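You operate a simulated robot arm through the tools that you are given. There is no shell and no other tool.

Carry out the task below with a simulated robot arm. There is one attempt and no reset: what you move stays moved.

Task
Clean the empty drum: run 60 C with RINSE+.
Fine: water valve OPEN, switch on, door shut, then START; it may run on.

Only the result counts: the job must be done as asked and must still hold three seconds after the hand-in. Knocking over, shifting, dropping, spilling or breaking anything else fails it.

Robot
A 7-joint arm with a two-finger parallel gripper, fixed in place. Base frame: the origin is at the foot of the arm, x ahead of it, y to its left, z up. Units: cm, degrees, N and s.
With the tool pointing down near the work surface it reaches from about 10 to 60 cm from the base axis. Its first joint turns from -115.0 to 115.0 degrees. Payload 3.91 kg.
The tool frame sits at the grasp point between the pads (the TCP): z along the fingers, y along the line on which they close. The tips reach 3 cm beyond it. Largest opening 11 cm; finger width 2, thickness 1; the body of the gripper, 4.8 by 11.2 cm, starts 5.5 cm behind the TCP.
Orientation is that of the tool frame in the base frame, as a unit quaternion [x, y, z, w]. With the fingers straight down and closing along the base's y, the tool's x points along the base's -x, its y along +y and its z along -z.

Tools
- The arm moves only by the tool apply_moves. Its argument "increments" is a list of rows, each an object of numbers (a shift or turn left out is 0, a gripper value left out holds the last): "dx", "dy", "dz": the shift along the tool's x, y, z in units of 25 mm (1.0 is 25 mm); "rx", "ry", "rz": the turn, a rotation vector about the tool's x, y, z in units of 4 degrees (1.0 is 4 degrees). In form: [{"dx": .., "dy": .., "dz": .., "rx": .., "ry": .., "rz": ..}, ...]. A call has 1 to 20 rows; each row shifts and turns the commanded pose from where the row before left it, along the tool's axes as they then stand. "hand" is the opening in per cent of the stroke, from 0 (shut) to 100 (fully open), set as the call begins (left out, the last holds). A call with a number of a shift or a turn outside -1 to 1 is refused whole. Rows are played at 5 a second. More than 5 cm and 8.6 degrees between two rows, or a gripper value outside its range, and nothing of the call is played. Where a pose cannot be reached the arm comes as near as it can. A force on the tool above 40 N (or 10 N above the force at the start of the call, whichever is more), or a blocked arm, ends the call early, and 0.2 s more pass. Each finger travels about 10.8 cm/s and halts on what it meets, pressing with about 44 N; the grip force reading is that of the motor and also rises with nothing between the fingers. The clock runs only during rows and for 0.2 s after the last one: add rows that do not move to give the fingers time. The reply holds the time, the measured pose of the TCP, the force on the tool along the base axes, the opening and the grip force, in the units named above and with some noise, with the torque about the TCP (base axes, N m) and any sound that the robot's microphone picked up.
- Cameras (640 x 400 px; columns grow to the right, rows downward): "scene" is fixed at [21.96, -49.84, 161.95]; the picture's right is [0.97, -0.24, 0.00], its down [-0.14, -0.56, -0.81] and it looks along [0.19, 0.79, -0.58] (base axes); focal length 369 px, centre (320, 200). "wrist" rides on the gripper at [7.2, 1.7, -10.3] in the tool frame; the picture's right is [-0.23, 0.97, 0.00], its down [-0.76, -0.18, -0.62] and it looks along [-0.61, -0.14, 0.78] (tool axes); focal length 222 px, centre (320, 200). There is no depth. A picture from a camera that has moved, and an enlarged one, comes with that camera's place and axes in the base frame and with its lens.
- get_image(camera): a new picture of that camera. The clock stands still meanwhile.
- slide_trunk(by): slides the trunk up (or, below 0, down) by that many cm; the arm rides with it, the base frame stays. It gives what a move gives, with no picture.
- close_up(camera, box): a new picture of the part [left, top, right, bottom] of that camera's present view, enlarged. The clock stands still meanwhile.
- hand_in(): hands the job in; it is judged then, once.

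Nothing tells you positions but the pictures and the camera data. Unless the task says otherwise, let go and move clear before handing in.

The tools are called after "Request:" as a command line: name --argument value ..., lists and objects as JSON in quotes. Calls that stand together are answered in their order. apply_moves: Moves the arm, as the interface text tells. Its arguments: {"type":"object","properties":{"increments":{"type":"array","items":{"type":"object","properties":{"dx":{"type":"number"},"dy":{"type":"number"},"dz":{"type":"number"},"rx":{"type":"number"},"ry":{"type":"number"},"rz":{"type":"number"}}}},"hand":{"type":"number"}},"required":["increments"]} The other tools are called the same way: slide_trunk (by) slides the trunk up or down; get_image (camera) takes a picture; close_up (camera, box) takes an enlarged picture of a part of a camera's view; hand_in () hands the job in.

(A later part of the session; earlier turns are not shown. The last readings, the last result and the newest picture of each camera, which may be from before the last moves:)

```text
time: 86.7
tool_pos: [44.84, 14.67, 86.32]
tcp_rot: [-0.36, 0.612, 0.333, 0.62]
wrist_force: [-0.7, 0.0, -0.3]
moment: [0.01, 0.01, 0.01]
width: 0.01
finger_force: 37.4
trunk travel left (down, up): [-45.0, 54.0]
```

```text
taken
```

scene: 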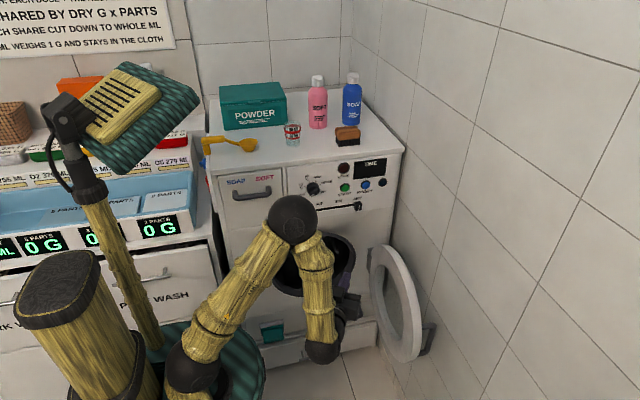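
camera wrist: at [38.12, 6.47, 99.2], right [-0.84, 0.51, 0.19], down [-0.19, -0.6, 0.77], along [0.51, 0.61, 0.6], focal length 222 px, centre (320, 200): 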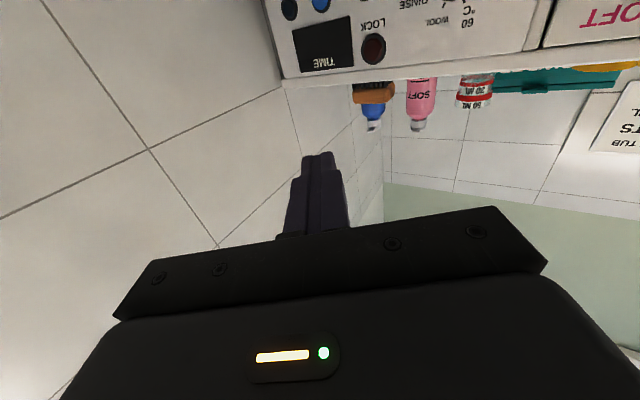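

Request:
apply_moves --increments '[{"dx": 0.322, "dy": -0.967, "dz": -0.48}, {"dx": 0.322, "dy": -0.967, "dz": -0.48}, {"dx": 0.322, "dy": -0.967, "dz": -0.48}, {"dx": 0.322, "dy": -0.967, "dz": -0.48}, {"dx": 0.322, "dy": -0.967, "dz": -0.48}, {"dx": 0.322, "dy": -0.967, "dz": -0.48}, {"dx": 0.322, "dy": -0.967, "dz": -0.48}, {"dx": 0.322, "dy": -0.967, "dz": -0.48}, {"dx": 0.322, "dy": -0.967, "dz": -0.48}, {}]'

Request:
get_image --camera "scene"

Request:
get_image --camera "wrist"

```text
time: 88.9
tool_pos: [58.09, -6.13, 79.93]
tcp_rot: [-0.361, 0.612, 0.334, 0.62]
wrist_force: [1.2, -0.5, -0.3]
moment: [-0.02, 0.03, -0.03]
width: 0.0
finger_force: 37.3
trunk travel left (down, up): [-45.0, 54.0]
```

```text
taken
```

scene: 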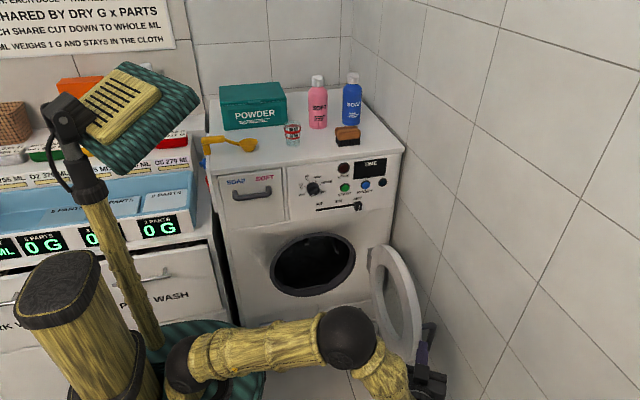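

```text
taken
camera wrist: at [51.53, -14.29, 72.87], right [-0.84, 0.51, 0.19], down [-0.19, -0.6, 0.77], along [0.51, 0.61, 0.6], focal length 222 px, centre (320, 200)
```

wrist: 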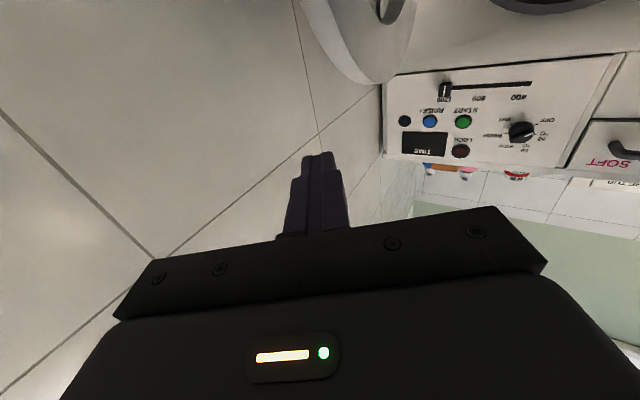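

Request:
apply_moves --increments '[{"dx": 0.765, "dy": -0.61, "dz": 0.98}, {"dx": 0.765, "dy": -0.61, "dz": 0.98}, {"dx": 0.765, "dy": -0.61, "dz": 0.98}, {"dx": 0.765, "dy": -0.61, "dz": 0.98}, {}]'

Request:
close_up --camera "scene" --box '[340, 230, 480, 400]'

Request:
get_image --camera "wrist"

```text
time: 90.1
tool_pos: [68.68, -1.34, 72.69]
tcp_rot: [-0.36, 0.613, 0.332, 0.62]
wrist_force: [0.3, 0.4, -0.7]
moment: [0.03, 0.02, 0.01]
width: 0.01
finger_force: 37.7
trunk travel left (down, up): [-45.0, 54.0]
```

```text
2.35 times, centred on (410, 315) of scene
camera zoom: at [21.96, -49.84, 161.95], right [0.97, -0.24, 0.0], down [-0.14, -0.56, -0.81], along [0.19, 0.79, -0.58], focal length 869 px, centre (108, -71)
```

zoom: 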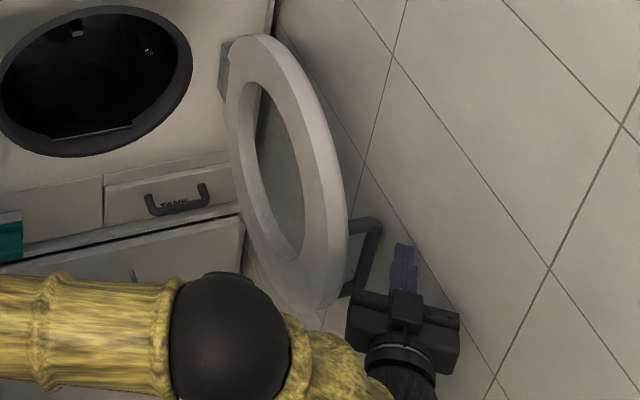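

```text
taken
camera wrist: at [62.0, -9.53, 65.51], right [-0.84, 0.51, 0.19], down [-0.19, -0.6, 0.77], along [0.51, 0.61, 0.6], focal length 222 px, centre (320, 200)
```

wrist: 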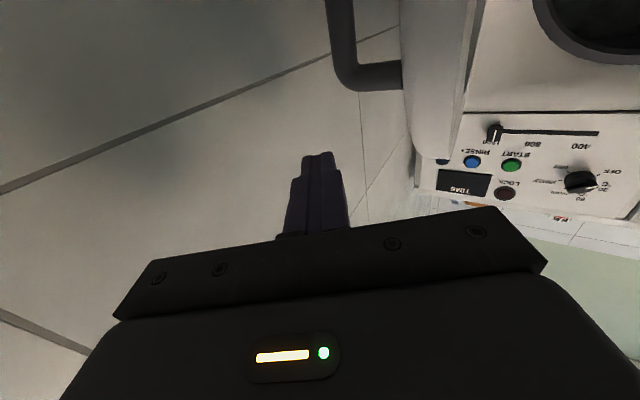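

Request:
apply_moves --increments '[{"dx": -0.02, "dy": 0.36, "dz": 0.81}, {"dx": -0.02, "dy": 0.36, "dz": 0.81}, {"dx": -0.02, "dy": 0.36, "dz": 0.81}, {"dx": -0.02, "dy": 0.36, "dz": 0.81}, {}]'

Request:
close_up --camera "scene" --box '[340, 230, 480, 400]'

Request:
get_image --camera "wrist"

```text
time: 91.3
tool_pos: [69.48, 7.58, 72.47]
tcp_rot: [-0.362, 0.612, 0.333, 0.62]
wrist_force: [-0.1, 0.1, -0.7]
moment: [-0.02, -0.01, 0.02]
width: 0.0
finger_force: 36.9
trunk travel left (down, up): [-45.0, 54.0]
```

```text
2.35 times, centred on (410, 315) of scene
camera zoom: at [21.96, -49.84, 161.95], right [0.97, -0.24, 0.0], down [-0.14, -0.56, -0.81], along [0.19, 0.79, -0.58], focal length 869 px, centre (108, -71)
```

zoom: 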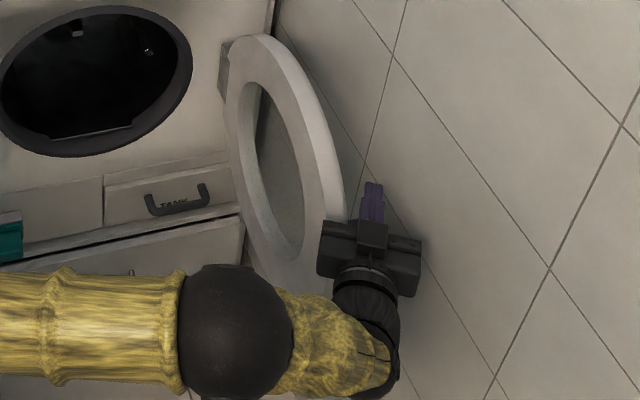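

```text
taken
camera wrist: at [62.83, -0.55, 65.25], right [-0.84, 0.51, 0.19], down [-0.19, -0.6, 0.77], along [0.51, 0.61, 0.6], focal length 222 px, centre (320, 200)
```

wrist: 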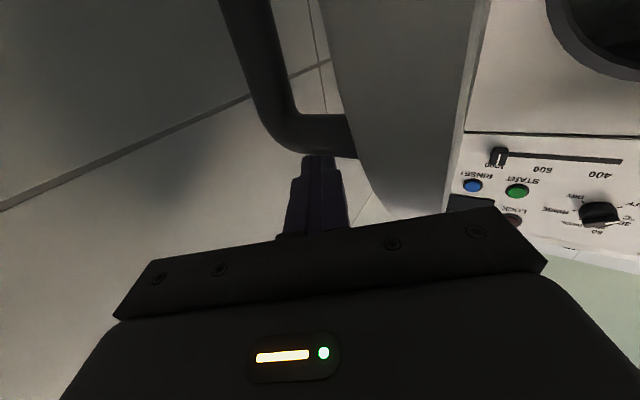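

The finger is behind the outer face above the handle. I'll pull toward −x to start swinging the door shut.

Request:
apply_moves --increments '[{"dy": 0.5, "dz": -0.28}, {"dx": -0.02, "dy": 0.7, "dz": -0.38}, {"dx": -0.02, "dy": 0.7, "dz": -0.38}, {"dx": -0.02, "dy": 0.7, "dz": -0.38}, {}]'

Request:
close_up --camera "scene" --box '[320, 230, 480, 400]'

Request:
get_image --camera "wrist"

```text
time: 92.5
tool_pos: [62.23, 8.23, 72.3]
tcp_rot: [-0.36, 0.612, 0.333, 0.62]
wrist_force: [0.0, 0.0, -0.2]
moment: [0.02, -0.01, -0.01]
width: 0.0
finger_force: 37.5
trunk travel left (down, up): [-45.0, 54.0]
```

```text
2.35 times, centred on (400, 315) of scene
camera zoom: at [21.96, -49.84, 161.95], right [0.97, -0.24, 0.0], down [-0.14, -0.56, -0.81], along [0.19, 0.79, -0.58], focal length 869 px, centre (132, -71)
```

zoom: 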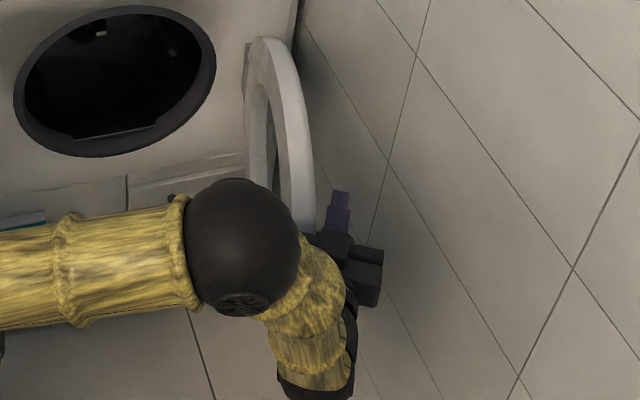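

```text
taken
camera wrist: at [55.51, 0.04, 65.19], right [-0.84, 0.51, 0.19], down [-0.19, -0.6, 0.77], along [0.51, 0.61, 0.6], focal length 222 px, centre (320, 200)
```

wrist: 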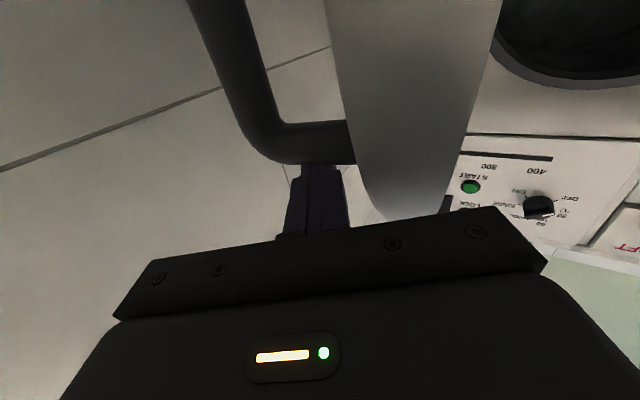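

Request:
apply_moves --increments '[{"dy": 0.747, "dz": -0.288}, {"dy": 0.747, "dz": -0.288}, {"dy": 0.747, "dz": -0.288}, {"dy": 0.774, "dz": -0.188}, {"dy": 0.774, "dz": -0.188}, {"dy": 0.774, "dz": -0.188}, {}]'

Request:
get_image --camera "scene"

Request:
get_image --camera "wrist"

```text
time: 94.1
tool_pos: [52.82, 11.24, 72.8]
tcp_rot: [-0.36, 0.614, 0.333, 0.619]
wrist_force: [-0.3, -0.3, 0.2]
moment: [0.0, 0.02, -0.03]
width: 0.0
finger_force: 37.1
out of reach, approached as far as the arm can: row 5, 6
trunk travel left (down, up): [-45.0, 54.0]
```

```text
taken
```

scene: 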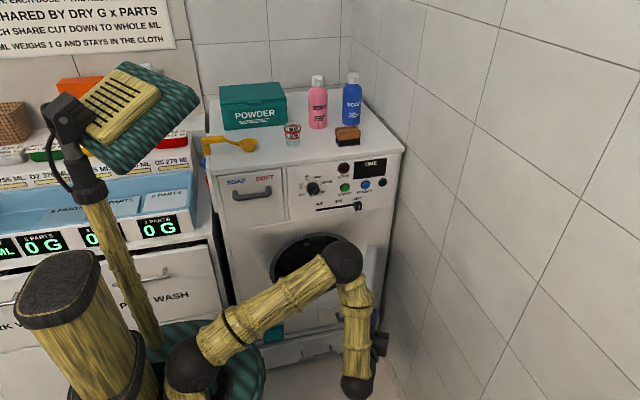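

```text
taken
camera wrist: at [45.95, 3.16, 65.65], right [-0.84, 0.51, 0.19], down [-0.19, -0.6, 0.78], along [0.51, 0.61, 0.6], focal length 222 px, centre (320, 200)
```

wrist: 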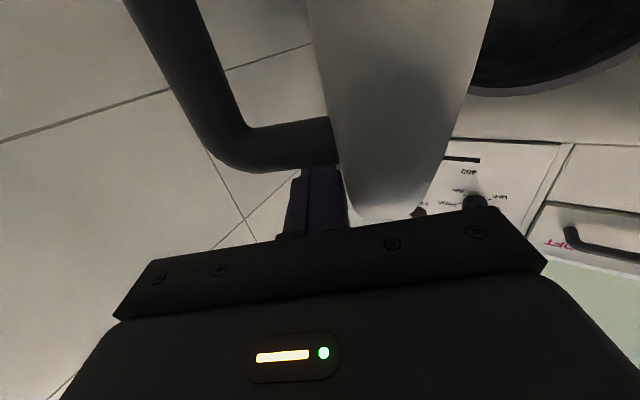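

The door is partly closed and the arm has hit a limit in this posture. I'll withdraw, lift and re-aim the tool pointing forward and down, then push on the door's outer face.

Request:
apply_moves --increments '[{"dz": -1}, {"dz": -1}, {"dz": -1}, {"dz": -1}, {"dx": -1}, {"dx": -1}, {"dx": -1}, {"dx": -1}, {"ry": 1}, {"ry": 1}, {"ry": 1}, {"ry": 1}, {"ry": 1}, {"ry": 1}, {"ry": 1}, {"ry": 1}, {"ry": 1}, {"ry": 1}, {}]'

Request:
get_image --camera "scene"

Request:
get_image --camera "wrist"

```text
time: 98.1
tool_pos: [52.29, 3.54, 85.3]
tcp_rot: [-0.452, 0.788, 0.19, 0.373]
wrist_force: [-0.7, -0.1, 0.0]
moment: [0.0, -0.01, 0.03]
width: 0.0
finger_force: 37.6
out of reach, approached as far as the arm can: row 1, 2, 3, 4
trunk travel left (down, up): [-45.0, 54.0]
```

```text
taken
```

scene: 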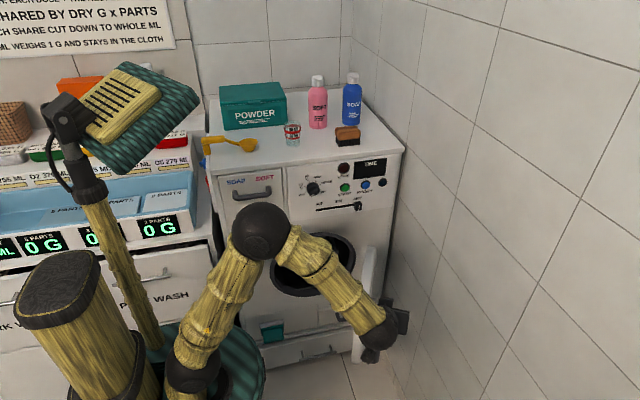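

```text
taken
camera wrist: at [44.19, -6.3, 86.45], right [-0.76, 0.63, 0.13], down [0.13, -0.05, 0.99], along [0.63, 0.77, -0.04], focal length 222 px, centre (320, 200)
```

wrist: 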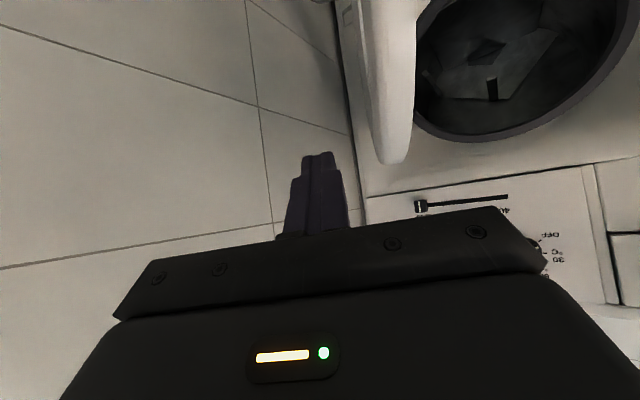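

Request:
close_up --camera "wrist" --box '[330, 0, 640, 210]'

Request:
close_up --camera "scene" --box '[310, 220, 430, 370]'

```text
1.90 times, centred on (485, 105) of wrist
camera zoom: at [44.19, -6.3, 86.45], right [-0.76, 0.63, 0.13], down [0.13, -0.05, 0.99], along [0.63, 0.77, -0.04], focal length 423 px, centre (6, 381)
```

zoom: 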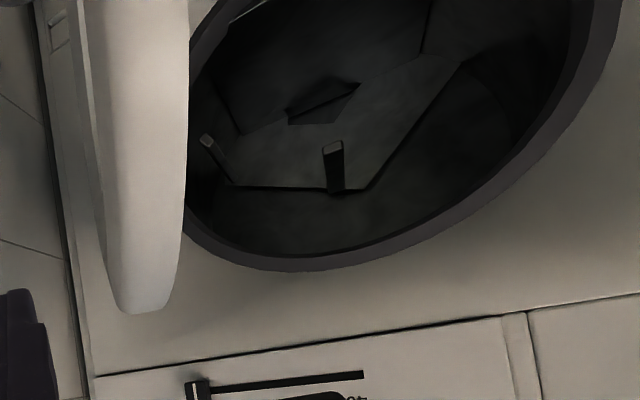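

```text
2.67 times, centred on (370, 295) of scene
camera zoom: at [21.96, -49.84, 161.95], right [0.97, -0.24, 0.0], down [-0.14, -0.56, -0.81], along [0.19, 0.79, -0.58], focal length 985 px, centre (187, -53)
```

zoom: 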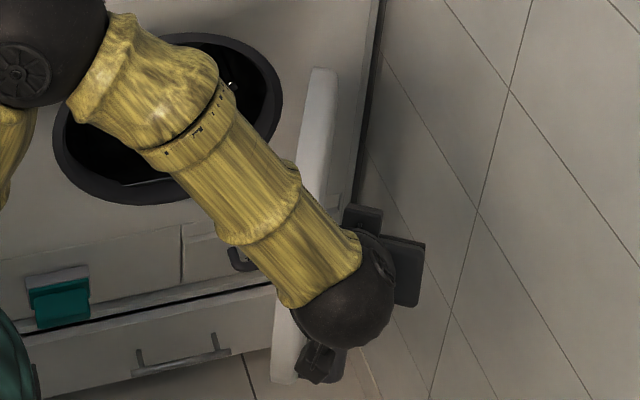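

Request:
apply_moves --increments '[{"dx": -0.457, "dy": -0.627, "dz": 0.837}, {"dx": -0.457, "dy": -0.627, "dz": 0.837}, {"dx": -0.457, "dy": -0.627, "dz": 0.837}, {}]'

Request:
get_image --camera "wrist"

Request:
close_up --camera "scene" --box '[310, 220, 450, 390]'

```text
time: 99.1
tool_pos: [60.08, 7.01, 83.98]
tcp_rot: [-0.454, 0.787, 0.191, 0.372]
wrist_force: [0.0, 0.3, 0.1]
moment: [0.03, 0.0, 0.0]
width: 0.0
finger_force: 37.9
trunk travel left (down, up): [-45.0, 54.0]
```

```text
taken
camera wrist: at [51.98, -2.84, 85.23], right [-0.76, 0.63, 0.14], down [0.13, -0.05, 0.99], along [0.63, 0.77, -0.04], focal length 222 px, centre (320, 200)
```

wrist: 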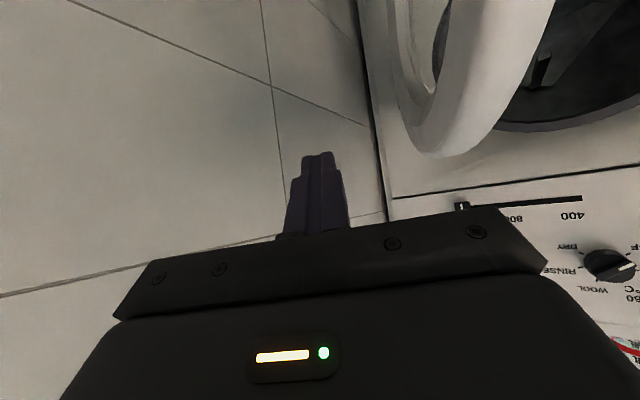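

```text
2.35 times, centred on (380, 305) of scene
camera zoom: at [21.96, -49.84, 161.95], right [0.97, -0.24, 0.0], down [-0.14, -0.56, -0.81], along [0.19, 0.79, -0.58], focal length 869 px, centre (179, -47)
```

zoom: 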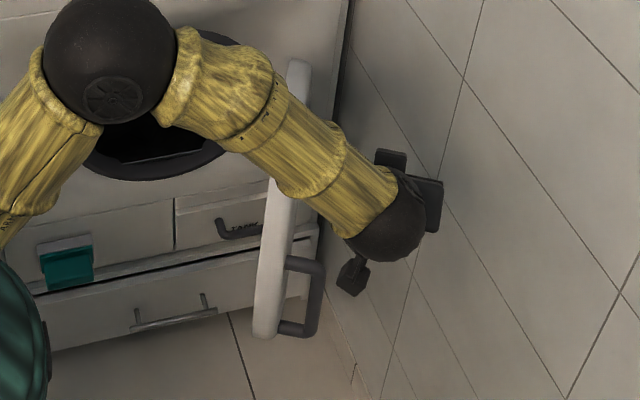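

Request:
apply_moves --increments '[{"dx": 0.505, "dy": 0.383, "dz": 0.927}, {"dx": 0.505, "dy": 0.383, "dz": 0.927}, {"dx": 0.505, "dy": 0.383, "dz": 0.927}, {"dx": 0.505, "dy": 0.383, "dz": 0.927}, {}]'

Request:
get_image --camera "wrist"

Request:
close_up --camera "scene" --box '[310, 220, 450, 390]'

```text
time: 100.3
tool_pos: [59.36, 12.37, 73.98]
tcp_rot: [-0.453, 0.788, 0.19, 0.373]
wrist_force: [0.4, -0.4, -0.4]
moment: [0.02, 0.02, -0.01]
width: 0.0
finger_force: 37.3
trunk travel left (down, up): [-45.0, 54.0]
```

```text
taken
camera wrist: at [51.17, 2.43, 75.05], right [-0.76, 0.63, 0.14], down [0.13, -0.05, 0.99], along [0.63, 0.77, -0.04], focal length 222 px, centre (320, 200)
```

wrist: 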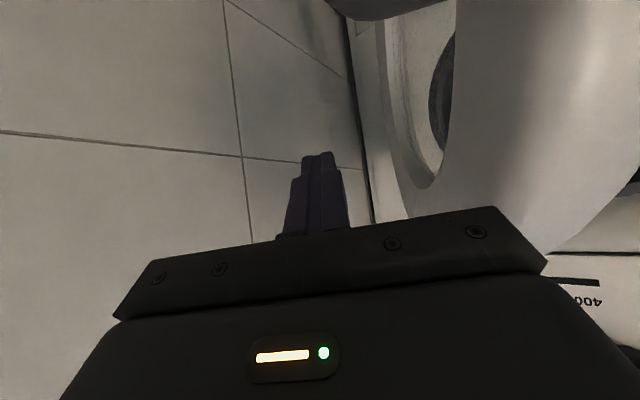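

```text
2.35 times, centred on (380, 305) of scene
camera zoom: at [21.96, -49.84, 161.95], right [0.97, -0.24, 0.0], down [-0.14, -0.56, -0.81], along [0.19, 0.79, -0.58], focal length 869 px, centre (179, -47)
```

zoom: 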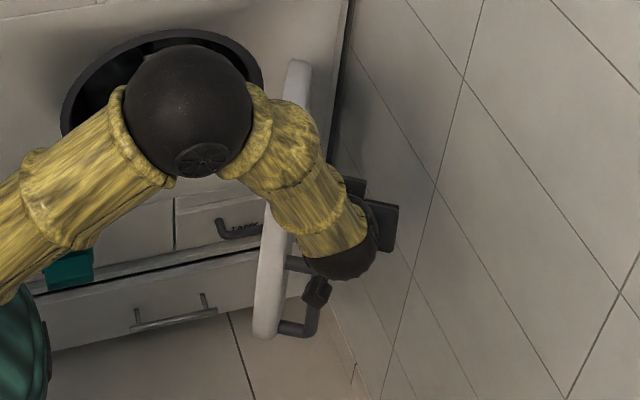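

Request:
apply_moves --increments '[{"rx": -0.76, "ry": -0.04, "rz": -0.65}, {"rx": -0.76, "ry": -0.04, "rz": -0.65}, {"rx": -0.76, "ry": -0.04, "rz": -0.65}, {"rx": -0.76, "ry": -0.04, "rz": -0.65}, {"rx": -0.76, "ry": -0.04, "rz": -0.65}, {"rx": -0.76, "ry": -0.04, "rz": -0.65}, {"rx": -0.76, "ry": -0.04, "rz": -0.65}, {"rx": -0.76, "ry": -0.04, "rz": -0.65}, {}]'

Request:
get_image --camera "wrist"

Request:
close_up --camera "scene" --box '[310, 220, 450, 390]'

```text
time: 102.3
tool_pos: [58.86, 12.23, 73.95]
tcp_rot: [0.653, -0.631, -0.287, -0.307]
wrist_force: [0.5, -0.1, -0.8]
moment: [-0.03, 0.01, 0.0]
width: 0.0
finger_force: 37.7
trunk travel left (down, up): [-45.0, 54.0]
```

```text
taken
camera wrist: at [57.31, -0.42, 75.12], right [-0.98, 0.13, 0.14], down [0.14, 0.02, 0.99], along [0.13, 0.99, -0.04], focal length 222 px, centre (320, 200)
```

wrist: 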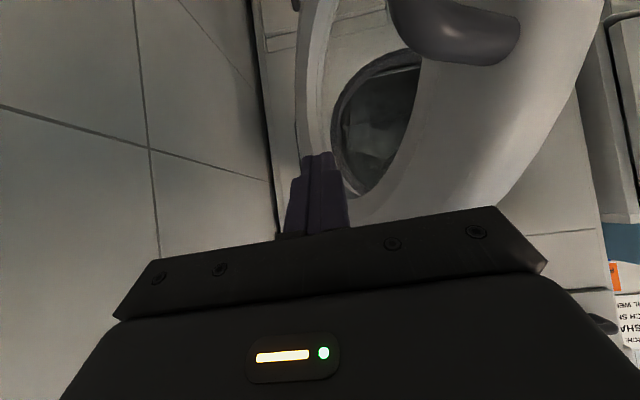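

```text
2.35 times, centred on (380, 305) of scene
camera zoom: at [21.96, -49.84, 161.95], right [0.97, -0.24, 0.0], down [-0.14, -0.56, -0.81], along [0.19, 0.79, -0.58], focal length 869 px, centre (179, -47)
```

zoom: 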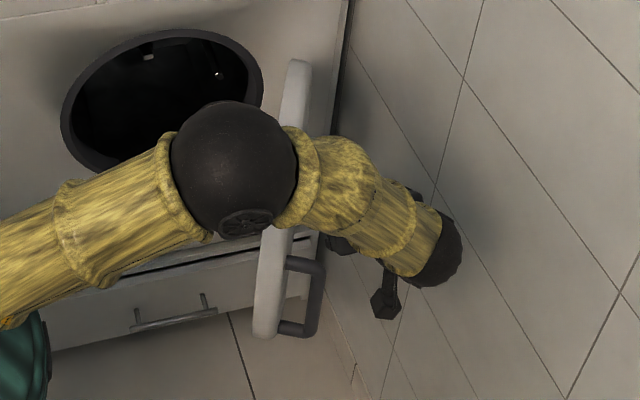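

Request:
apply_moves --increments '[{"dx": -0.13, "dy": 0.8, "dz": 0.153}, {"dx": -0.13, "dy": 0.8, "dz": 0.153}, {"dx": -0.13, "dy": 0.8, "dz": 0.153}, {"dx": -0.2, "dy": 0.75, "dz": 0.23}, {"dx": -0.2, "dy": 0.75, "dz": 0.23}, {}]'

Request:
get_image --camera "wrist"

Request:
get_image --camera "scene"

```text
time: 103.7
tool_pos: [49.13, 15.04, 73.62]
tcp_rot: [0.653, -0.631, -0.287, -0.306]
wrist_force: [-0.2, -0.4, 0.6]
moment: [0.02, 0.04, 0.03]
width: 0.02
finger_force: 38.0
trunk travel left (down, up): [-45.0, 54.0]
```

```text
taken
camera wrist: at [47.44, 2.49, 74.79], right [-0.98, 0.13, 0.13], down [0.14, 0.02, 0.99], along [0.13, 0.99, -0.04], focal length 222 px, centre (320, 200)
```

wrist: 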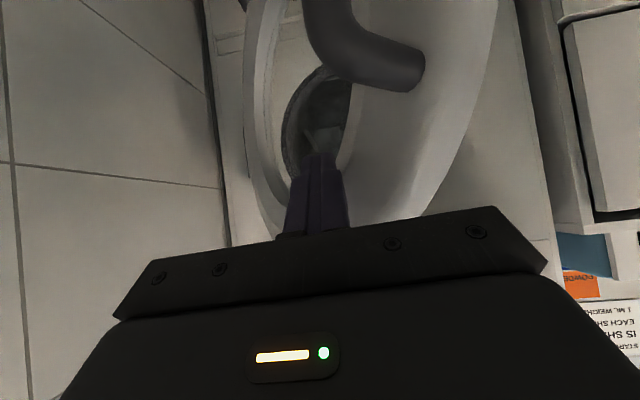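

```text
taken
```

scene: 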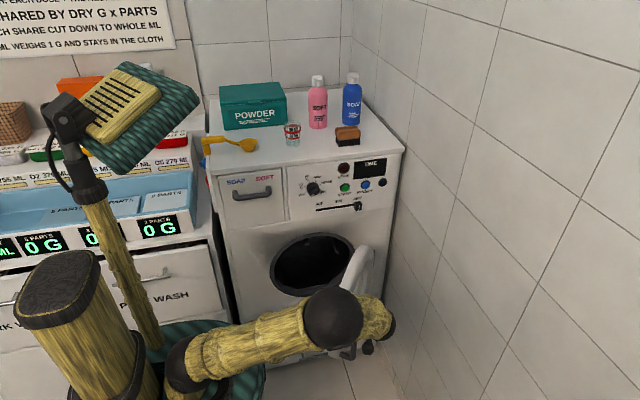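

Request:
apply_moves --increments '[{"dx": -0.363, "dy": 0.6, "dz": 0.427}, {"dx": -0.363, "dy": 0.6, "dz": 0.427}, {"dx": -0.363, "dy": 0.6, "dz": 0.427}, {"dx": -0.363, "dy": 0.6, "dz": 0.427}, {}]'

Request:
get_image --camera "wrist"

Request:
get_image --camera "scene"

```text
time: 104.9
tool_pos: [42.91, 20.43, 73.42]
tcp_rot: [0.652, -0.631, -0.286, -0.306]
wrist_force: [-0.1, -0.1, 0.2]
moment: [-0.02, -0.02, -0.01]
width: 0.0
finger_force: 37.6
trunk travel left (down, up): [-45.0, 54.0]
```

```text
taken
camera wrist: at [41.26, 7.82, 74.59], right [-0.98, 0.13, 0.14], down [0.14, 0.02, 0.99], along [0.13, 0.99, -0.04], focal length 222 px, centre (320, 200)
```

wrist: 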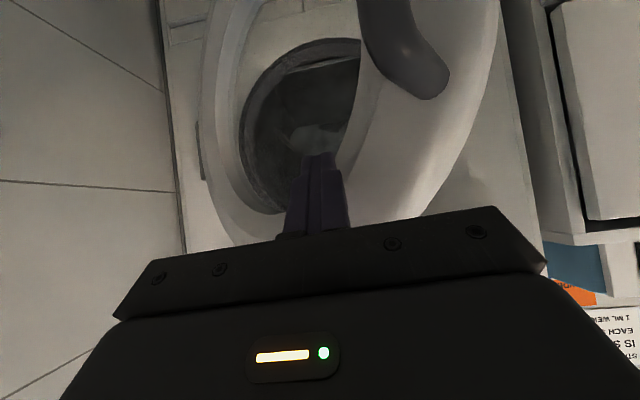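

```text
taken
```

scene: 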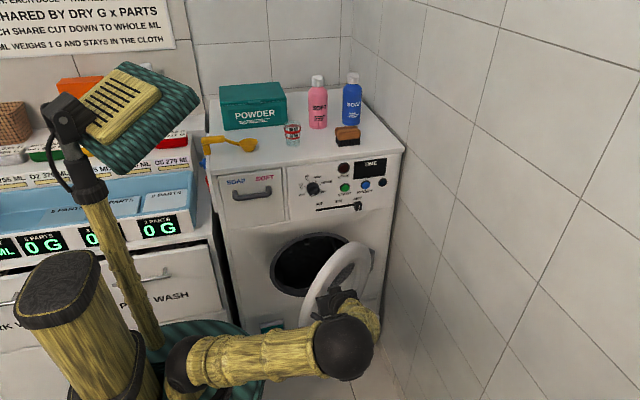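

Request:
apply_moves --increments '[{"dx": -0.518, "dy": 0.36, "dz": 0.61}, {"dx": -0.518, "dy": 0.36, "dz": 0.61}, {"dx": -0.518, "dy": 0.36, "dz": 0.61}, {"dx": -0.518, "dy": 0.36, "dz": 0.61}, {"dx": -0.518, "dy": 0.36, "dz": 0.61}, {}]'

Request:
get_image --camera "wrist"

Request:
get_image --camera "scene"

```text
time: 106.3
tool_pos: [38.48, 30.64, 73.0]
tcp_rot: [0.652, -0.632, -0.285, -0.306]
wrist_force: [0.4, 0.4, -0.4]
moment: [0.01, -0.01, 0.02]
width: 0.0
finger_force: 37.8
trunk travel left (down, up): [-45.0, 54.0]
```

```text
taken
camera wrist: at [36.8, 18.01, 74.23], right [-0.98, 0.13, 0.14], down [0.14, 0.02, 0.99], along [0.13, 0.99, -0.04], focal length 222 px, centre (320, 200)
```

wrist: 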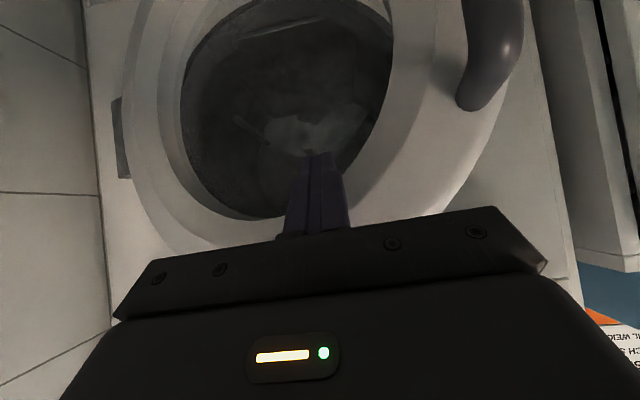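

```text
taken
```

scene: 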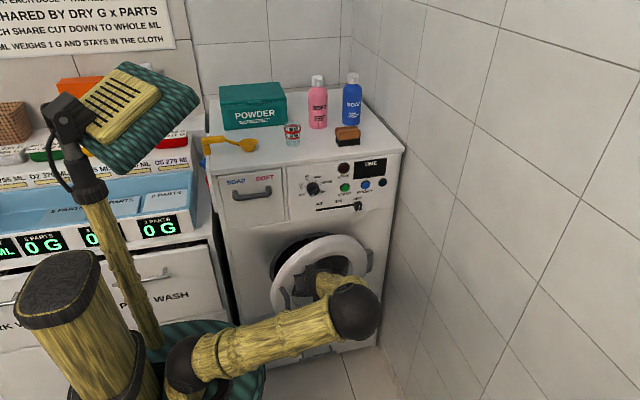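

Request:
apply_moves --increments '[{"dx": 0.518, "dz": -0.61}, {"dy": 0.8}, {"dy": 0.8}, {"dy": 0.7}, {"dx": -0.389, "dy": 0.05, "dz": 0.458}, {"dx": -0.389, "dy": 0.05, "dz": 0.458}, {"dx": -0.389, "dy": 0.05, "dz": 0.458}, {"dx": -0.389, "dy": 0.05, "dz": 0.458}, {}]'

Request:
get_image --camera "wrist"

Request:
get_image --camera "scene"

```text
time: 108.3
tool_pos: [32.35, 34.43, 72.95]
tcp_rot: [0.652, -0.632, -0.285, -0.306]
wrist_force: [-0.8, -0.7, 0.3]
moment: [0.03, 0.0, 0.0]
width: 0.02
finger_force: 37.4
trunk travel left (down, up): [-45.0, 54.0]
```

```text
taken
camera wrist: at [30.63, 21.78, 74.13], right [-0.98, 0.13, 0.14], down [0.14, 0.02, 0.99], along [0.13, 0.99, -0.04], focal length 222 px, centre (320, 200)
```

wrist: 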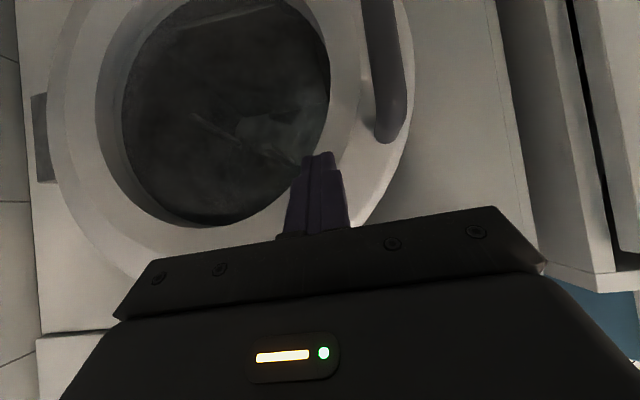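

```text
taken
```

scene: 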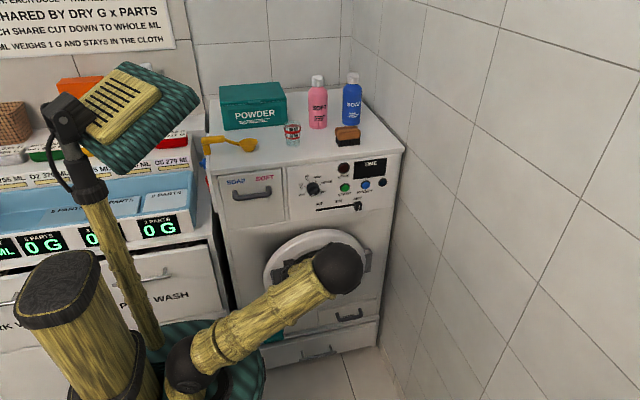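

Request:
apply_moves --increments '[{"dx": -0.259, "dz": 0.305}, {"dx": -0.259, "dz": 0.305}, {"dx": -0.259, "dz": 0.305}, {"dx": -0.259, "dz": 0.305}, {"dx": -0.259, "dz": 0.305}, {"dx": -0.259, "dz": 0.305}, {"dx": -0.13, "dz": 0.15}, {}]'

Request:
get_image --camera "wrist"

Request:
get_image --camera "scene"

```text
time: 109.5
tool_pos: [32.18, 38.41, 72.54]
tcp_rot: [0.652, -0.636, -0.283, -0.302]
wrist_force: [0.1, -24.1, 10.3]
moment: [0.0, -0.14, -0.08]
width: 0.0
finger_force: 37.5
trunk travel left (down, up): [-45.0, 54.0]
stopped in row 6: the force on the tool passed its limit at 56 N (the readings are from after the stop); the commanded pose is now the measured one
```

```text
taken
camera wrist: at [30.46, 25.93, 73.89], right [-0.98, 0.14, 0.14], down [0.14, 0.03, 0.99], along [0.13, 0.99, -0.05], focal length 222 px, centre (320, 200)
```

wrist: 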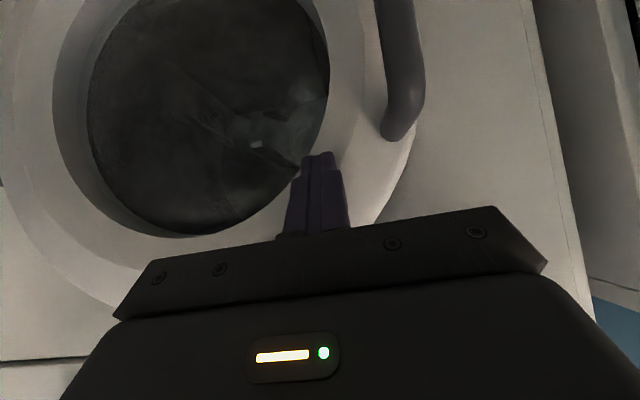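

```text
taken
```

scene: 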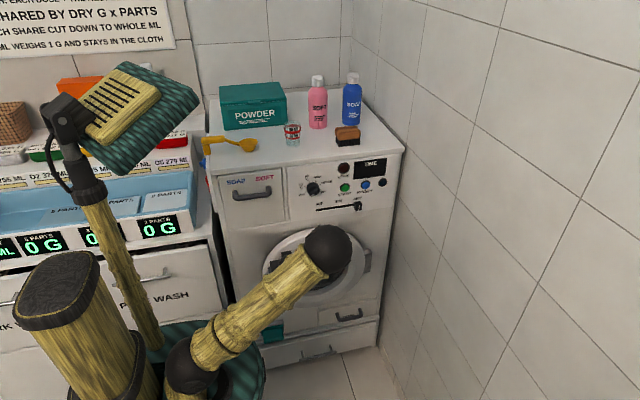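

The door met resistance, so it seems seated. I'll press once more, then back away and check the seam.

Request:
apply_moves --increments '[{"dx": -0.1, "dz": 0.12}, {"dx": -0.1, "dz": 0.12}, {}]'

Request:
apply_moves --increments '[{"dx": 0.518, "dz": -0.61}, {"dx": 0.6, "dz": -0.7}, {"dx": 0.6, "dz": -0.7}, {"dx": 0.6, "dz": -0.7}, {"dx": 0.6, "dz": -0.7}, {}]'

Request:
get_image --camera "scene"

Request:
get_image --camera "wrist"

```text
time: 109.8
tool_pos: [32.03, 38.58, 72.31]
tcp_rot: [0.653, -0.636, -0.282, -0.299]
wrist_force: [-1.0, -21.5, 9.0]
moment: [-0.01, -0.04, -0.05]
width: 0.0
finger_force: 38.0
trunk travel left (down, up): [-45.0, 54.0]
stopped in row 1: the force on the tool passed its limit at 45 N (the readings are from after the stop); the commanded pose is now the measured one
```

```text
time: 111.2
tool_pos: [32.29, 27.56, 72.8]
tcp_rot: [0.653, -0.636, -0.283, -0.3]
wrist_force: [0.3, -0.3, 0.8]
moment: [0.0, -0.03, -0.01]
width: 0.0
finger_force: 37.8
trunk travel left (down, up): [-45.0, 54.0]
```

```text
taken
```

scene: 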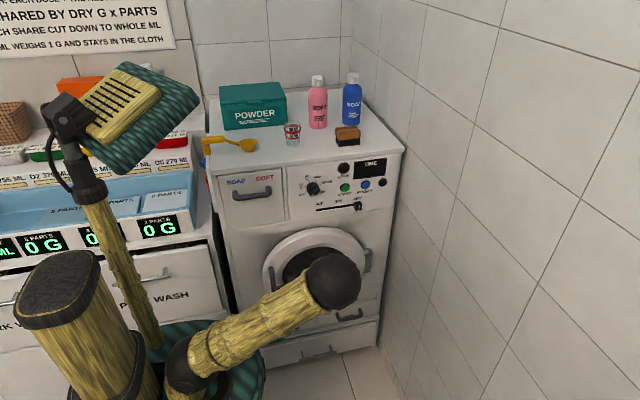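

```text
taken
camera wrist: at [30.6, 15.01, 74.09], right [-0.98, 0.14, 0.14], down [0.15, 0.04, 0.99], along [0.13, 0.99, -0.06], focal length 222 px, centre (320, 200)
```

wrist: 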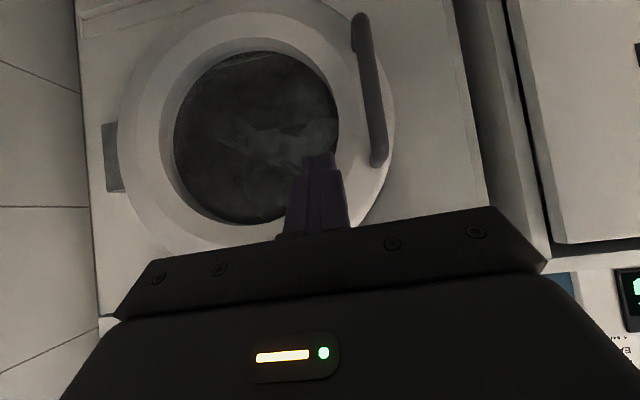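

The door appears shut flush. Now I'll raise the trunk, level the tool pointing +y and line up with the program dial.

Request:
slide_trunk --by 22

Request:
apply_moves --increments '[{"dy": -0.8}, {"dy": -0.8}, {"dy": -0.8}, {"dy": -0.8}, {"dy": -0.8}, {"ry": -1}, {"ry": -1}, {"ry": -1}, {"ry": -1}, {"ry": -1}, {"ry": -1}, {"ry": -1}, {"ry": -1}, {"ry": -1}, {"ry": -1}, {}]'

Request:
get_image --camera "wrist"

Request:
get_image --camera "scene"

```text
time: 113.5
tool_pos: [32.38, 27.52, 94.65]
tcp_rot: [0.653, -0.636, -0.282, -0.299]
wrist_force: [-0.7, -0.2, 0.3]
moment: [0.02, 0.02, -0.04]
width: 0.0
finger_force: 38.0
trunk travel left (down, up): [-67.0, 32.0]
```

```text
time: 117.0
tool_pos: [42.25, 27.56, 95.19]
tcp_rot: [0.517, -0.494, -0.489, -0.499]
wrist_force: [0.3, 0.8, 0.0]
moment: [0.0, -0.02, -0.02]
width: 0.0
finger_force: 38.3
trunk travel left (down, up): [-67.0, 32.0]
```

```text
taken
camera wrist: at [40.85, 17.12, 88.1], right [-0.98, -0.01, 0.2], down [0.16, -0.6, 0.78], along [0.11, 0.8, 0.59], focal length 222 px, centre (320, 200)
```

wrist: 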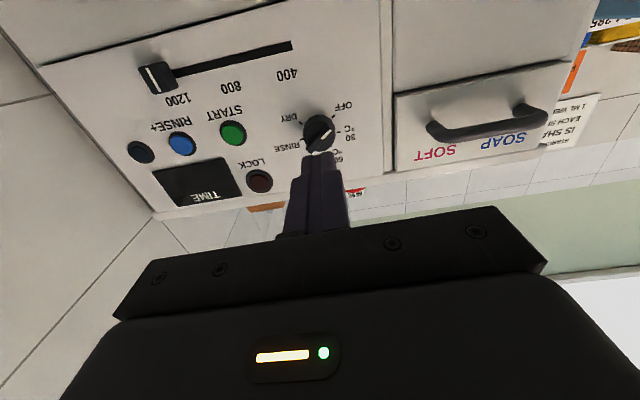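

```text
taken
```

scene: 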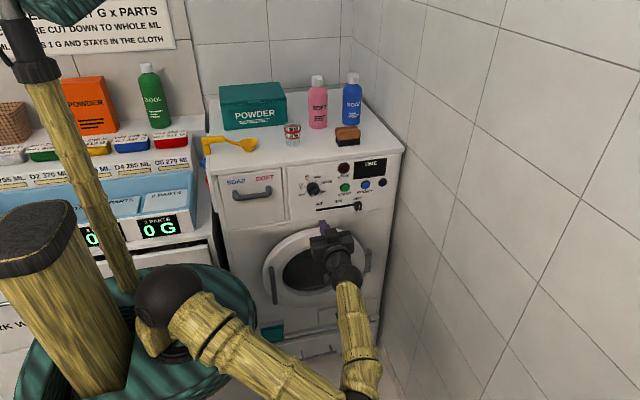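

Request:
close_up --camera "wrist" --box '[260, 80, 380, 180]'

Request:
close_up --camera "wrist" --box '[90, 30, 400, 220]'

Request:
close_up --camera "scene" --box '[230, 200, 400, 330]'

```text
4.00 times, centred on (320, 130) of wrist
camera zoom: at [40.85, 17.12, 88.1], right [-0.98, -0.01, 0.2], down [0.16, -0.6, 0.78], along [0.11, 0.8, 0.59], focal length 888 px, centre (320, 480)
```

zoom: 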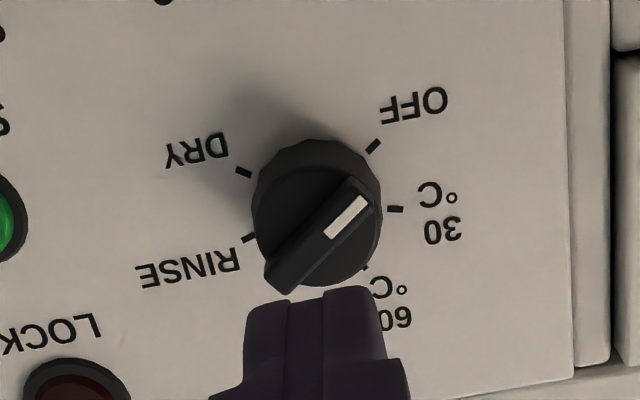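

```text
2.06 times, centred on (245, 125) of wrist
camera zoom: at [40.85, 17.12, 88.1], right [-0.98, -0.01, 0.2], down [0.16, -0.6, 0.78], along [0.11, 0.8, 0.59], focal length 459 px, centre (475, 355)
```

zoom: 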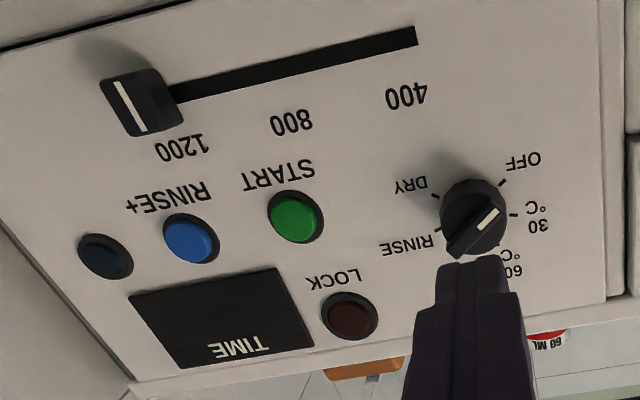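

```text
3.08 times, centred on (315, 265) of scene
camera zoom: at [21.96, -49.84, 161.95], right [0.97, -0.24, 0.0], down [-0.14, -0.56, -0.81], along [0.19, 0.79, -0.58], focal length 1136 px, centre (335, 0)
```

zoom: 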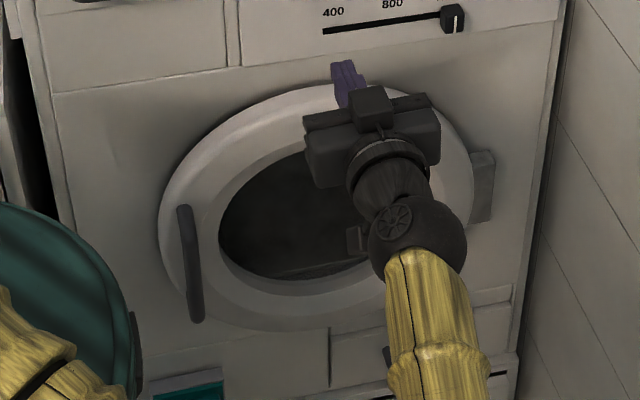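

The dial centre is about (42.3, 44.7, 98.1), with its ridge at the 45° OFF orientation. I'll open the hand a little and dry-run the wrist roll in free space to check the range before gripping.

Request:
apply_moves --hand 32 --increments '[{"rz": 1}, {"rz": 1}, {"rz": 1}, {"rz": 1}, {"rz": 1}, {"rz": 1}, {"rz": 1}, {"rz": 1}, {"rz": 1}, {"rz": 1}, {"rz": 1}, {"rz": 1}, {"rz": 1}, {"rz": 1}, {"rz": 1}, {"rz": 1}, {"rz": 1}, {"rz": 1}, {"rz": 1}, {"rz": 1}]'

Request:
apply_moves --increments '[{"rz": 1}, {"rz": 1}, {"rz": 1}, {"rz": 1}, {"rz": 1}, {"rz": 1}, {"rz": 1}, {"rz": 1}, {"rz": 1}, {"rz": 1}, {"rz": 1}, {"rz": 1}, {"rz": 1}, {"rz": 1}, {"rz": 1}, {"rz": 1}, {"rz": 1}, {"rz": 1}, {"rz": 1}, {}]'

```text
time: 121.2
tool_pos: [42.27, 27.75, 95.09]
tcp_rot: [-0.077, 0.712, 0.695, 0.068]
wrist_force: [0.0, -0.9, 0.2]
moment: [-0.02, 0.05, 0.02]
width: 3.52
finger_force: 0.1
trunk travel left (down, up): [-67.0, 32.0]
```

```text
time: 125.3
tool_pos: [42.33, 27.57, 94.95]
tcp_rot: [0.376, 0.609, 0.589, -0.375]
wrist_force: [0.4, 0.0, -0.1]
moment: [0.0, 0.03, -0.01]
width: 3.52
finger_force: 0.1
trunk travel left (down, up): [-67.0, 32.0]
```

Request:
apply_moves --increments '[{"rz": -1}, {"rz": -1}, {"rz": -1}, {"rz": -1}, {"rz": -1}, {"rz": -1}, {"rz": -1}, {"rz": -1}, {"rz": -1}, {"rz": -1}, {"rz": -1}, {"rz": -1}, {"rz": -1}, {"rz": -1}, {"rz": -1}, {"rz": -1}, {"rz": -1}, {"rz": -1}, {"rz": -1}, {"rz": -1}]'

Request:
apply_moves --increments '[{"rz": -1}, {"rz": -1}, {"rz": -1}, {"rz": -1}, {"rz": -1}, {"rz": -1}, {"rz": -1}, {"rz": -0.75}, {}]'

Request:
get_image --camera "wrist"

```text
time: 129.6
tool_pos: [42.31, 27.61, 95.01]
tcp_rot: [-0.103, 0.708, 0.692, 0.093]
wrist_force: [-1.0, 0.6, -0.4]
moment: [0.0, -0.01, -0.01]
width: 3.5
finger_force: 0.1
trunk travel left (down, up): [-67.0, 32.0]
```

```text
time: 131.6
tool_pos: [42.22, 27.6, 94.95]
tcp_rot: [-0.288, 0.655, 0.642, 0.275]
wrist_force: [-0.5, 0.1, 0.2]
moment: [-0.04, -0.01, -0.03]
width: 3.55
finger_force: 0.0
trunk travel left (down, up): [-67.0, 32.0]
```

```text
taken
camera wrist: at [36.13, 17.17, 91.16], right [-0.56, 0.01, 0.83], down [0.66, -0.61, 0.45], along [0.51, 0.8, 0.33], focal length 222 px, centre (320, 200)
```

wrist: 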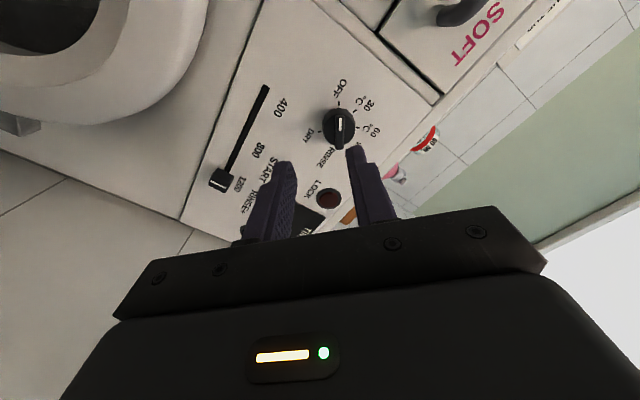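

Request:
apply_moves --increments '[{"dx": -0.522, "dy": 0.438}, {"dx": -0.523, "dy": 0.438}, {"dz": 0.84}, {"dz": 0.84}, {"dz": 0.84}, {}]'

Request:
get_image --camera "wrist"

Request:
close_up --camera "wrist" --box '[230, 110, 430, 240]'

Request:
close_up --camera "scene" --box '[270, 150, 390, 230]'

```text
time: 132.9
tool_pos: [42.29, 34.17, 98.15]
tcp_rot: [-0.288, 0.655, 0.642, 0.275]
wrist_force: [-0.7, -0.2, -0.2]
moment: [-0.02, -0.01, -0.03]
width: 3.53
finger_force: 0.1
trunk travel left (down, up): [-67.0, 32.0]
```

```text
taken
camera wrist: at [36.13, 23.74, 94.33], right [-0.55, 0.01, 0.83], down [0.66, -0.61, 0.45], along [0.51, 0.8, 0.33], focal length 222 px, centre (320, 200)
```

wrist: 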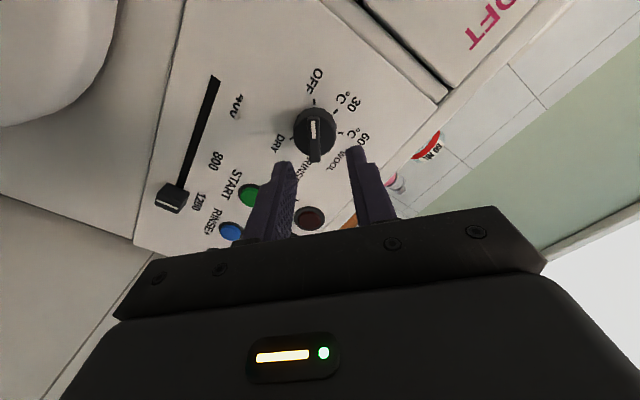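

```text
3.08 times, centred on (330, 175) of wrist
camera zoom: at [36.13, 23.74, 94.33], right [-0.55, 0.01, 0.83], down [0.66, -0.61, 0.45], along [0.51, 0.8, 0.33], focal length 684 px, centre (289, 277)
```

zoom: 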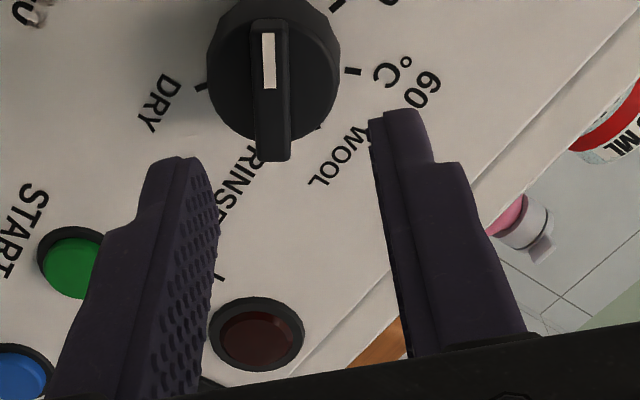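

```text
5.00 times, centred on (330, 190) of scene
camera zoom: at [21.96, -49.84, 161.95], right [0.97, -0.24, 0.0], down [-0.14, -0.56, -0.81], along [0.19, 0.79, -0.58], focal length 1847 px, centre (270, 250)
```

zoom: 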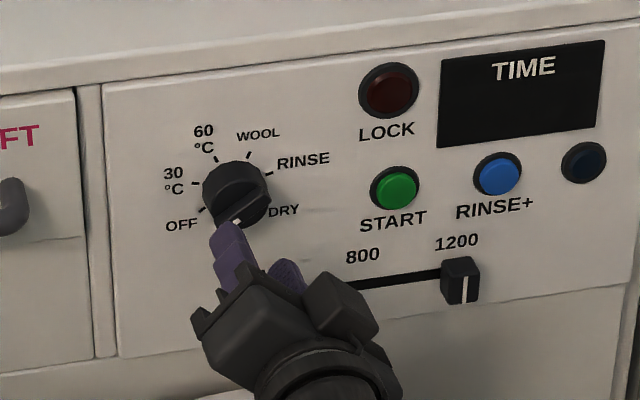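

Request:
apply_moves --increments '[{"dy": -0.215}, {"dz": 0.9}, {"dz": 0.9}, {"dz": 0.2}, {}]'

Request:
close_up --camera "wrist" --box '[230, 110, 430, 240]'

Request:
close_up --camera "scene" --box '[270, 150, 390, 230]'

```text
time: 134.2
tool_pos: [42.8, 39.01, 97.82]
tcp_rot: [-0.288, 0.655, 0.643, 0.274]
wrist_force: [1.1, -0.5, -0.2]
moment: [0.0, 0.02, -0.01]
width: 3.52
finger_force: 0.1
trunk travel left (down, up): [-67.0, 32.0]
```

```text
3.08 times, centred on (330, 175) of wrist
camera zoom: at [36.65, 28.64, 93.85], right [-0.55, 0.01, 0.83], down [0.66, -0.61, 0.45], along [0.51, 0.8, 0.33], focal length 684 px, centre (289, 277)
```

zoom: 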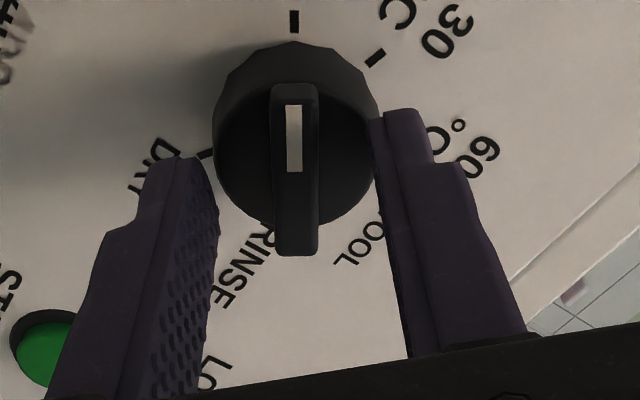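

```text
5.00 times, centred on (330, 190) of scene
camera zoom: at [21.96, -49.84, 161.95], right [0.97, -0.24, 0.0], down [-0.14, -0.56, -0.81], along [0.19, 0.79, -0.58], focal length 1847 px, centre (270, 250)
```

zoom: 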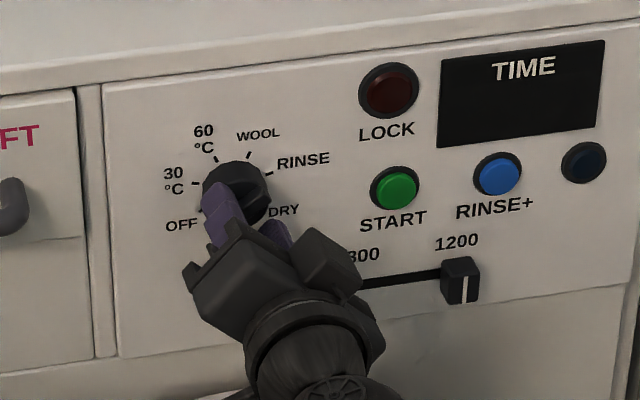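

Request:
apply_moves --increments '[{"dz": 0.15}, {"dz": 0.15}, {"dz": 0.1}, {}]'

Request:
close_up --camera "wrist" --box '[230, 110, 430, 240]'

```text
time: 134.8
tool_pos: [42.78, 39.42, 97.76]
tcp_rot: [-0.287, 0.655, 0.643, 0.273]
wrist_force: [0.1, -29.7, -1.1]
moment: [0.49, -0.01, 0.3]
width: 3.51
finger_force: 0.1
trunk travel left (down, up): [-67.0, 32.0]
stopped in row 3: the force on the tool passed its limit at 45 N (the readings are from after the stop); the commanded pose is now the measured one
```

```text
3.08 times, centred on (330, 175) of wrist
camera zoom: at [36.62, 28.88, 93.89], right [-0.55, 0.01, 0.83], down [0.66, -0.6, 0.45], along [0.51, 0.8, 0.33], focal length 684 px, centre (289, 277)
```

zoom: 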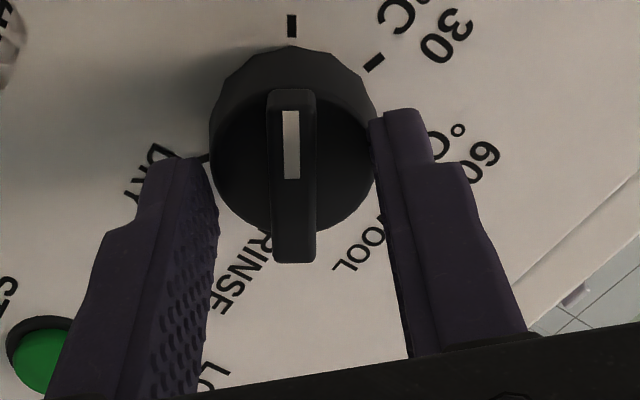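

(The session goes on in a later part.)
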